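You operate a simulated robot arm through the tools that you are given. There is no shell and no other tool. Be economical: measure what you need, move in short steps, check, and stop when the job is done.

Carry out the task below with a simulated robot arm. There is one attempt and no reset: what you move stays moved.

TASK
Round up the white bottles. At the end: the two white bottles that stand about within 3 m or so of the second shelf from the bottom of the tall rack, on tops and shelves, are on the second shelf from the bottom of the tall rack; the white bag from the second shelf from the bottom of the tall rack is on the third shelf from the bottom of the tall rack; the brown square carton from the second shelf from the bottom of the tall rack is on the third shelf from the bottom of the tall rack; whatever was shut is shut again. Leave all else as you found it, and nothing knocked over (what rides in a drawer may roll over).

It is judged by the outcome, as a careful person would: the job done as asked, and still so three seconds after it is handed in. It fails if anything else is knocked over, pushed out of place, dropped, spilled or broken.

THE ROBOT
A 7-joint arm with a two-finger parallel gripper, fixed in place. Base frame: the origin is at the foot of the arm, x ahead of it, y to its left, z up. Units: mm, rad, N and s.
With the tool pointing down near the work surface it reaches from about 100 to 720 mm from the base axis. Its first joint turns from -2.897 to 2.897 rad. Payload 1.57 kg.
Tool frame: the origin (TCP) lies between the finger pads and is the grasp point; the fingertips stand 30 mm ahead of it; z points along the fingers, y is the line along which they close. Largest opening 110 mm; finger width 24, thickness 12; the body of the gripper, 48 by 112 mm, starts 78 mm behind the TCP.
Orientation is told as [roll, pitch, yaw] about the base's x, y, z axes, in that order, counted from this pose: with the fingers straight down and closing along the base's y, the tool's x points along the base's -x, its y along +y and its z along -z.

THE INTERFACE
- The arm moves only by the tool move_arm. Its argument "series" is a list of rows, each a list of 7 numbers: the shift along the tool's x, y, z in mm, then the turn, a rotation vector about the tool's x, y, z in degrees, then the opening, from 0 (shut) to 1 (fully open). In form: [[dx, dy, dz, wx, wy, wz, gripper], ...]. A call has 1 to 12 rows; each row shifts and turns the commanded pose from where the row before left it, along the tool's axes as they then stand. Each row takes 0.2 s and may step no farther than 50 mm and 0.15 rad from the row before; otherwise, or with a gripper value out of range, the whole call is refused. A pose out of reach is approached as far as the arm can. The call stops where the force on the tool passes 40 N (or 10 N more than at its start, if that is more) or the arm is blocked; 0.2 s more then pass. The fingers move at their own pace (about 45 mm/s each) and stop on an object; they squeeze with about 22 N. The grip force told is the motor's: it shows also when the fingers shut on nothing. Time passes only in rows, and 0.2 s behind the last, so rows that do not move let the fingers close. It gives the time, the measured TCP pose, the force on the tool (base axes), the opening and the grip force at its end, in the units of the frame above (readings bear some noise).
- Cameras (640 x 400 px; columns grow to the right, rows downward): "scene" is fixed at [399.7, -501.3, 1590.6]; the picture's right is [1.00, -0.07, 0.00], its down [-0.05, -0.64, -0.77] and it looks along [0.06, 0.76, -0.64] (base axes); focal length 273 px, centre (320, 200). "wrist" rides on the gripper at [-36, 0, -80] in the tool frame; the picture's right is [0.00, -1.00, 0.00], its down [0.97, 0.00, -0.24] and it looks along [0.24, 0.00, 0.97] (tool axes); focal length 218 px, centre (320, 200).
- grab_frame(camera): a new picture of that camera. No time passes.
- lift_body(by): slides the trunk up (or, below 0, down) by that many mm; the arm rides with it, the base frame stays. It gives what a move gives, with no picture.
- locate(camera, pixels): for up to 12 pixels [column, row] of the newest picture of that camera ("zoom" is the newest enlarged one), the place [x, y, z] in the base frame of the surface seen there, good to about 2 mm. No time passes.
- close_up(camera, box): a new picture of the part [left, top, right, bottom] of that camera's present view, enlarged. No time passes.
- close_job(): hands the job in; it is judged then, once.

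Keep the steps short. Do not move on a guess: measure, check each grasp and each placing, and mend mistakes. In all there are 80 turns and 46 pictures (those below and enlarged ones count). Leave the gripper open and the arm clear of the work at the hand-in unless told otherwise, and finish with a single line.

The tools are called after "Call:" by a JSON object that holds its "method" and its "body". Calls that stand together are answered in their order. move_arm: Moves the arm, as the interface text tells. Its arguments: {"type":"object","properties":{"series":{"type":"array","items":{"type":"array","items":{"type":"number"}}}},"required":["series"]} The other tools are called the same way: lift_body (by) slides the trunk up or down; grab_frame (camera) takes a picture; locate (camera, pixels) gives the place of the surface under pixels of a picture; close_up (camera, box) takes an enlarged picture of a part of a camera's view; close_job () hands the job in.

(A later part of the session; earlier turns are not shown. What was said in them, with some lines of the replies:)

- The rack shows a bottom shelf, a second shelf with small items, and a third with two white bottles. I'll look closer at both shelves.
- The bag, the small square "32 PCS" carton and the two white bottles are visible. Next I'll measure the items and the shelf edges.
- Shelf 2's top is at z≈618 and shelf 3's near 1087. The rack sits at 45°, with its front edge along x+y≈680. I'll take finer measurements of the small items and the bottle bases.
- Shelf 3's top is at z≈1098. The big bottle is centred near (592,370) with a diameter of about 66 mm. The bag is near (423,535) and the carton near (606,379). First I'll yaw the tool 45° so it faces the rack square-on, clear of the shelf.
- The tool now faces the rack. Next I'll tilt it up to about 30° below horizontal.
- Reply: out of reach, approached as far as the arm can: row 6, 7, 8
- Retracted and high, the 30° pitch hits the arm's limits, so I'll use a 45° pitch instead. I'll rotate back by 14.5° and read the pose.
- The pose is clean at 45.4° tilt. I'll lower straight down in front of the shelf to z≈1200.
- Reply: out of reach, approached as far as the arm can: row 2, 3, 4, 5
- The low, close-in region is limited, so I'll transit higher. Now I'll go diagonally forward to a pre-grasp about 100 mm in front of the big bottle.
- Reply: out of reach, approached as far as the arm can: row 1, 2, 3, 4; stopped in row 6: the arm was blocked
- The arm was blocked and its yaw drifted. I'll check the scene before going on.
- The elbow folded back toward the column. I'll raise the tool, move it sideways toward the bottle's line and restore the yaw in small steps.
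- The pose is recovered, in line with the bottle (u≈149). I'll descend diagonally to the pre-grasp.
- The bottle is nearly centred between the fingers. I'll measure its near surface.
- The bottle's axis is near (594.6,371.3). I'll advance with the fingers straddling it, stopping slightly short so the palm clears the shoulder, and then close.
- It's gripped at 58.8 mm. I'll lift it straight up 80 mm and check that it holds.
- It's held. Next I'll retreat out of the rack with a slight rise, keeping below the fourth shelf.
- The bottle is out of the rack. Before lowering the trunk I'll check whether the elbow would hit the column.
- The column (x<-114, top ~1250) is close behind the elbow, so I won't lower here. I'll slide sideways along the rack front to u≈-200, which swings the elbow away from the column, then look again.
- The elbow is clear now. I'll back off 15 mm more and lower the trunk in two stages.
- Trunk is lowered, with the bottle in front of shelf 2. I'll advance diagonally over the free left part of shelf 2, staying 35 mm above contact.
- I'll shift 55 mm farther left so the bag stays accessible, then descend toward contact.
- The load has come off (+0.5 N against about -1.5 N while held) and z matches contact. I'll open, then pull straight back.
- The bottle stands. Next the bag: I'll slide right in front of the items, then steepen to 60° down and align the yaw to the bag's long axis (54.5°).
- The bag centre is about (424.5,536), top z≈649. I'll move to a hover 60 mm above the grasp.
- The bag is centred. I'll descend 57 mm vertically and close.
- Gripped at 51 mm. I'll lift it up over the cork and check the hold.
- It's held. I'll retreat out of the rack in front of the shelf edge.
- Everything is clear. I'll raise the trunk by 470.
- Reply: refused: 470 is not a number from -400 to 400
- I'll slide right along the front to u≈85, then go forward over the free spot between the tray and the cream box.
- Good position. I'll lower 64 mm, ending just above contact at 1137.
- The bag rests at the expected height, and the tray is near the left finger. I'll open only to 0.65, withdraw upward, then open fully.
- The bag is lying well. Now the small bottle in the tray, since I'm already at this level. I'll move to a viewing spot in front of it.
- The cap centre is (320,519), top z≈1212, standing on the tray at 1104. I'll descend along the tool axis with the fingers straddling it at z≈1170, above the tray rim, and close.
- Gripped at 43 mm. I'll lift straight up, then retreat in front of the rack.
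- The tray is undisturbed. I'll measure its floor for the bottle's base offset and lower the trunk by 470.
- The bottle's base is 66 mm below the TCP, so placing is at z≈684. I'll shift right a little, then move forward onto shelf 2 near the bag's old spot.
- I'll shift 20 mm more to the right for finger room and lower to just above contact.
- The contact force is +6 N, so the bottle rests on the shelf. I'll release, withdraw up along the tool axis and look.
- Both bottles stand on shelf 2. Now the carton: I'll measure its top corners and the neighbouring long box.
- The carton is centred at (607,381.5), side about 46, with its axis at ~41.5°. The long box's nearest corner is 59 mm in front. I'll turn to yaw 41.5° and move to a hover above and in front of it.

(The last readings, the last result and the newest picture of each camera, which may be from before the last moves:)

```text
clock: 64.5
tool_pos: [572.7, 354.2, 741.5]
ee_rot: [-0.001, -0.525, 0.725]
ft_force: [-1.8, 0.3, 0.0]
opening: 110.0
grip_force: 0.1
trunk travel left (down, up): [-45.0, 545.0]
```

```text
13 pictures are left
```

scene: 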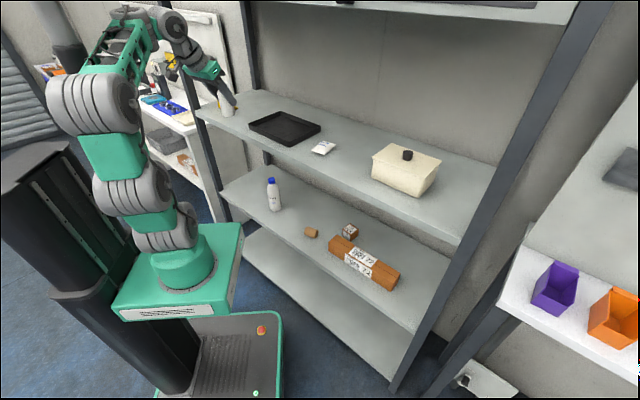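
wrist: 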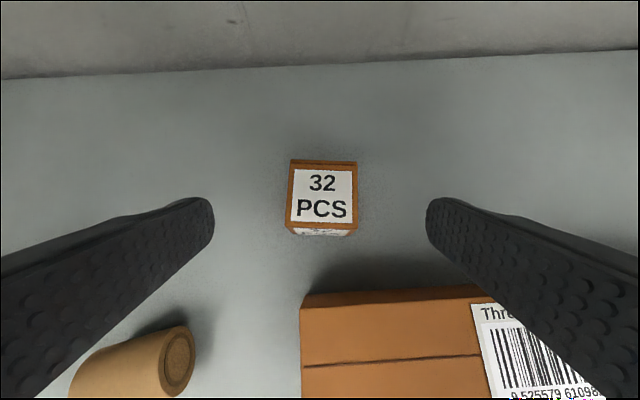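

Well aligned. I'll descend to z≈660 and close.

Call:
{"method": "move_arm", "body": {"series": [[4.1, -0.9, 29, 0, 0, 0, 1], [4.1, -0.9, 29, 0, 0, 0, 1], [4.2, -0.9, 29, 0, 0, 0, 1], [0, 0, 0, 0, 0, 0, 0.6], [0, 0, 0, 0, 0, 0, 0.4], [0, 0, 0, 0, 0, 0, 0.2], [0, 0, 0, 0, 0, 0, 0], [0, 0, 0, 0, 0, 0, 0], [0, 0, 0, 0, 0, 0, 0]]}}

Call:
{"method": "grab_frame", "body": {"camera": "wrist"}}

```text
clock: 66.5
tool_pos: [601.4, 372.6, 662.6]
ee_rot: [0.002, -0.524, 0.725]
ft_force: [-0.2, -0.2, -0.3]
opening: 56.0
grip_force: 22.0
trunk travel left (down, up): [-45.0, 545.0]
```

```text
12 pictures are left
```

wrist: 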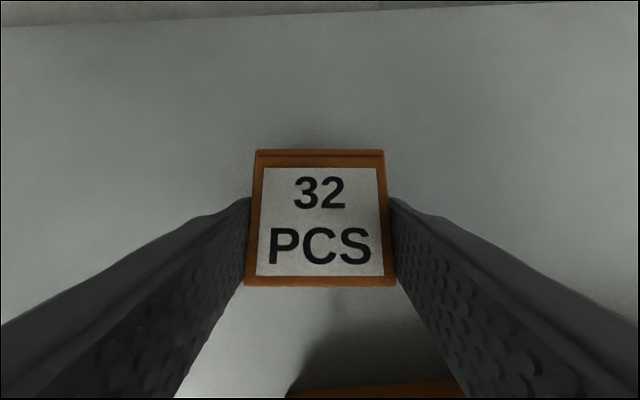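

Gripped at 56 mm and square. I'll lift straight up 100 mm.

Call:
{"method": "move_arm", "body": {"series": [[-12, 0, -20.6, 0, 0, 0, 0], [-19, 0, -33, 0, 0, 0, 0], [-19, 0, -33, 0, 0, 0, 0], [0, 0, 0, 0, 0, 0, 0]]}}

```text
clock: 67.5
tool_pos: [603.0, 371.8, 759.3]
ee_rot: [0.002, -0.523, 0.724]
ft_force: [-1.1, -0.3, -1.3]
opening: 55.5
grip_force: 21.6
trunk travel left (down, up): [-45.0, 545.0]
```

It's held. I'll retreat out over the long box toward the front.

Call:
{"method": "move_arm", "body": {"series": [[30.7, 14.7, -26, 0, 0, 0, 0], [30.7, 14.7, -26, 0, 0, 0, 0], [30.7, 14.7, -26, 0, 0, 0, 0], [30.7, 14.7, -26, 0, 0, 0, 0], [30.7, 14.7, -26, 0, 0, 0, 0], [30.7, 14.7, -26, 0, 0, 0, 0], [30.7, 14.7, -26, 0, 0, 0, 0]]}}

Call:
{"method": "grab_frame", "body": {"camera": "scene"}}

```text
clock: 69.1
tool_pos: [327.7, 267.0, 812.0]
ee_rot: [0.003, -0.522, 0.724]
ft_force: [0.2, 0.4, -2.3]
opening: 56.1
grip_force: 22.5
trunk travel left (down, up): [-45.0, 545.0]
```

```text
11 pictures are left
```

scene: 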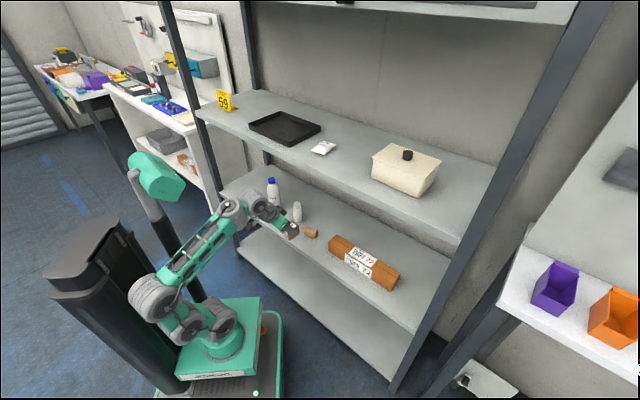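

It's out and clear. I'll slide left to u≈-170, where the elbow is known to be clear of the column.

Call:
{"method": "move_arm", "body": {"series": [[4.8, 42.3, -2.8, 0, 0, 0, 0], [4.8, 42.3, -2.8, 0, 0, 0, 0], [4.8, 42.3, -2.8, 0, 0, 0, 0], [4.8, 42.3, -2.8, 0, 0, 0, 0], [4.8, 42.3, -2.8, 0, 0, 0, 0]]}}

```text
clock: 70.3
tool_pos: [169.0, 407.7, 812.2]
ee_rot: [0.001, -0.525, 0.723]
ft_force: [-0.2, -0.1, -2.0]
opening: 55.9
grip_force: 22.0
trunk travel left (down, up): [-45.0, 545.0]
```

Call:
{"method": "lift_body", "body": {"by": 300}}

Call:
{"method": "lift_body", "body": {"by": 170}}

```text
clock: 73.3
tool_pos: [168.1, 408.2, 1111.7]
ee_rot: [0.003, -0.524, 0.725]
ft_force: [-0.2, 0.5, -2.8]
opening: 56.0
grip_force: 22.0
trunk travel left (down, up): [-345.0, 245.0]
```

```text
clock: 75.2
tool_pos: [168.5, 408.0, 1281.3]
ee_rot: [-0.001, -0.524, 0.725]
ft_force: [-0.7, -0.1, -1.8]
opening: 55.6
grip_force: 22.0
trunk travel left (down, up): [-515.0, 75.0]
```

I'll slide right along the front to u≈195, then go forward over the gap between the bag and the cream box.

Call:
{"method": "move_arm", "body": {"series": [[-2.7, -49, 1.6, 0, 0, 0, 0], [-2.7, -49, 1.6, 0, 0, 0, 0], [-2.7, -49, 1.6, 0, 0, 0, 0], [-2.7, -49, 1.6, 0, 0, 0, 0], [-2.7, -49, 1.6, 0, 0, 0, 0], [-2.7, -49, 1.6, 0, 0, 0, 0], [-2.7, -49, 1.6, 0, 0, 0, 0], [-26.2, -1.7, 31.3, 0, 0, 0, 0], [-26.2, -1.7, 31.3, 0, 0, 0, 0], [-26.2, -1.7, 31.3, 0, 0, 0, 0], [-26.2, -1.7, 31.3, 0, 0, 0, 0], [-26.2, -1.7, 31.3, 0, 0, 0, 0]]}}

Call:
{"method": "grab_frame", "body": {"camera": "wrist"}}

```text
clock: 77.8
tool_pos: [563.7, 285.4, 1211.8]
ee_rot: [0.003, -0.522, 0.724]
ft_force: [0.3, 0.3, -1.8]
opening: 55.9
grip_force: 22.1
trunk travel left (down, up): [-515.0, 75.0]
```

```text
10 pictures are left
```

wrist: 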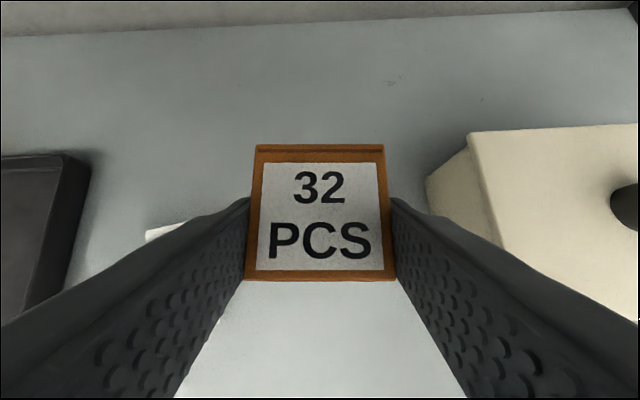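

Call:
{"method": "locate", "body": {"camera": "wrist", "pixels": [[430, 180], [472, 140], [490, 225], [150, 235], [440, 195], [420, 170]]}}

```text
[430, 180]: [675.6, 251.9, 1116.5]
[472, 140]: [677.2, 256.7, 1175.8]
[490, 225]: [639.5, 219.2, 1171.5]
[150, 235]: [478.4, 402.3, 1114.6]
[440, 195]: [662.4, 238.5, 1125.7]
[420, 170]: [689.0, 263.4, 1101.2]
```

The cream box's left face is at u≈297 and the bag is well left, so there's room on both sides. I'll lower toward 1143.

Call:
{"method": "move_arm", "body": {"series": [[10, 0, 17.3, 0, 0, 0, 0], [10, 0, 17.3, 0, 0, 0, 0], [8, 0, 13.9, 0, 0, 0, 0], [4, 0, 6.9, 0, 0, 0, 0], [0, 0, 0, 0, 0, 0, 0]]}}

```text
clock: 79.0
tool_pos: [565.2, 286.5, 1146.9]
ee_rot: [0.003, -0.524, 0.723]
ft_force: [0.2, -0.5, -2.3]
opening: 55.9
grip_force: 22.3
trunk travel left (down, up): [-515.0, 75.0]
```

Call:
{"method": "move_arm", "body": {"series": [[1, 0, 1.7, 0, 0, 0, 0], [0.8, 0, 1.4, 0, 0, 0, 0], [0.3, 0, 0.5, 0, 0, 0, 0], [0, 0, 0, 0, 0, 0, 0]]}}

```text
clock: 80.0
tool_pos: [563.8, 286.2, 1143.8]
ee_rot: [0.002, -0.524, 0.726]
ft_force: [0.6, 0.1, -2.2]
opening: 55.9
grip_force: 22.3
trunk travel left (down, up): [-515.0, 75.0]
```

Not in contact yet (-2.2 N). I'll go down about 1.5 mm more in small steps.

Call:
{"method": "move_arm", "body": {"series": [[0.4, 0, 0.7, 0, 0, 0, 0], [0.4, 0, 0.7, 0, 0, 0, 0], [0, 0, 0, 0, 0, 0, 0]]}}

```text
clock: 80.8
tool_pos: [562.9, 288.0, 1142.4]
ee_rot: [0.002, -0.523, 0.725]
ft_force: [-0.1, -0.7, -2.7]
opening: 55.9
grip_force: 21.6
trunk travel left (down, up): [-515.0, 75.0]
```

Call:
{"method": "move_arm", "body": {"series": [[0.4, 0, 0.7, 0, 0, 0, 0], [0.4, 0, 0.7, 0, 0, 0, 0], [0, 0, 0, 0, 0, 0, 0]]}}

```text
clock: 81.6
tool_pos: [563.7, 286.5, 1143.3]
ee_rot: [0.002, -0.524, 0.724]
ft_force: [1.3, 2.0, -0.1]
opening: 55.7
grip_force: 22.1
trunk travel left (down, up): [-515.0, 75.0]
```

The load is now taken by the shelf (force about 0). I'll release, withdraw upward and check.

Call:
{"method": "move_arm", "body": {"series": [[0, 0, 0, 0, 0, 0, 0.7], [0, 0, 0, 0, 0, 0, 0.75], [0, 0, 0, 0, 0, 0, 0.75], [-5, 0, -8, 0, 0, 0, 0.75], [-12, 0, -20, 0, 0, 0, 0.75], [-20, 0, -35, 0, 0, 0, 0.75], [0, 0, -40, 0, 0, 0, 1], [0, 0, -40, 0, 0, 0, 1]]}}

Call:
{"method": "grab_frame", "body": {"camera": "wrist"}}

```text
clock: 83.4
tool_pos: [531.5, 258.0, 1284.2]
ee_rot: [0.002, -0.523, 0.724]
ft_force: [-0.6, 0.4, 0.8]
opening: 110.1
grip_force: 0.0
trunk travel left (down, up): [-515.0, 75.0]
```

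```text
9 pictures are left
```

wrist: 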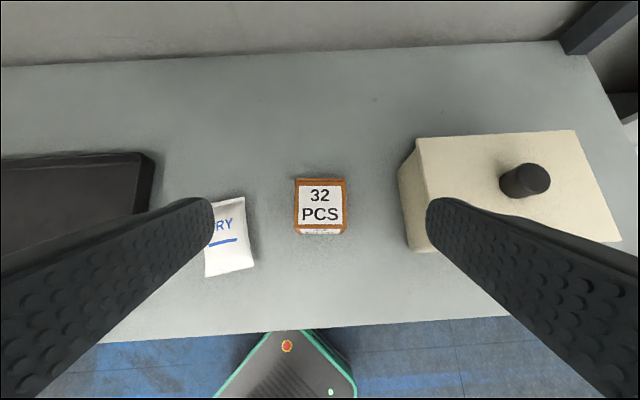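

The carton stands well. I'll withdraw the arm out of the rack and take a final look.

Call:
{"method": "move_arm", "body": {"series": [[23, 0, -25, 0, 0, 0, 1], [23, 0, -25, 0, 0, 0, 1], [23, 0, -25, 0, 0, 0, 1], [23, 0, -25, 0, 0, 0, 1], [3, 40, 0, 0, 0, 0, 1], [3, 40, 0, 0, 0, 0, 1], [3, 40, 0, 0, 0, 0, 1], [0, 40, 0, 0, 0, 0, 1], [0, 40, 0, 0, 0, 0, 1]]}}

Call:
{"method": "grab_frame", "body": {"camera": "scene"}}

Call:
{"method": "close_up", "body": {"camera": "scene", "box": [200, 80, 440, 310]}}

```text
clock: 85.4
tool_pos: [293.2, 318.2, 1317.0]
ee_rot: [0.0, -0.524, 0.728]
ft_force: [0.1, 0.6, 0.9]
opening: 110.1
grip_force: 0.1
trunk travel left (down, up): [-515.0, 75.0]
```

```text
8 pictures are left
```

scene: 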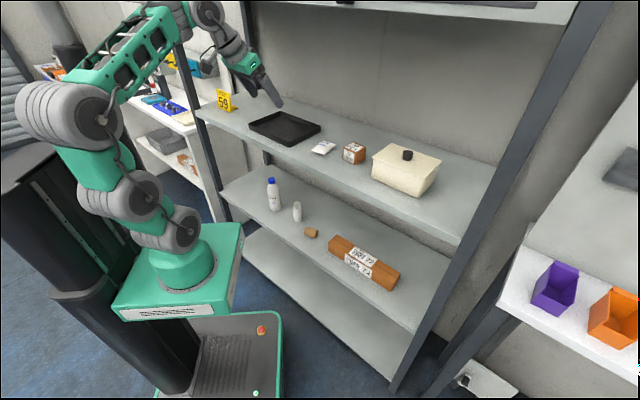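

```text
1.74 times, centred on (320, 195) of scene
```

zoom: 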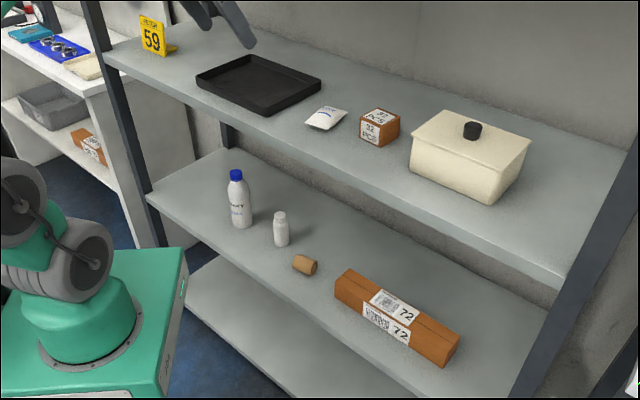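

Everything is in place: both white bottles stand on shelf 2, and the bag and square carton are on shelf 3. Everything else is undisturbed, and the gripper is open and clear.

Call:
{"method": "close_job", "body": {}}

```text
The job is handed in.
```

Job done: both white bottles are on the second shelf, the white bag and brown square carton are on the third shelf, nothing was knocked over, and I never opened anything that was shut.
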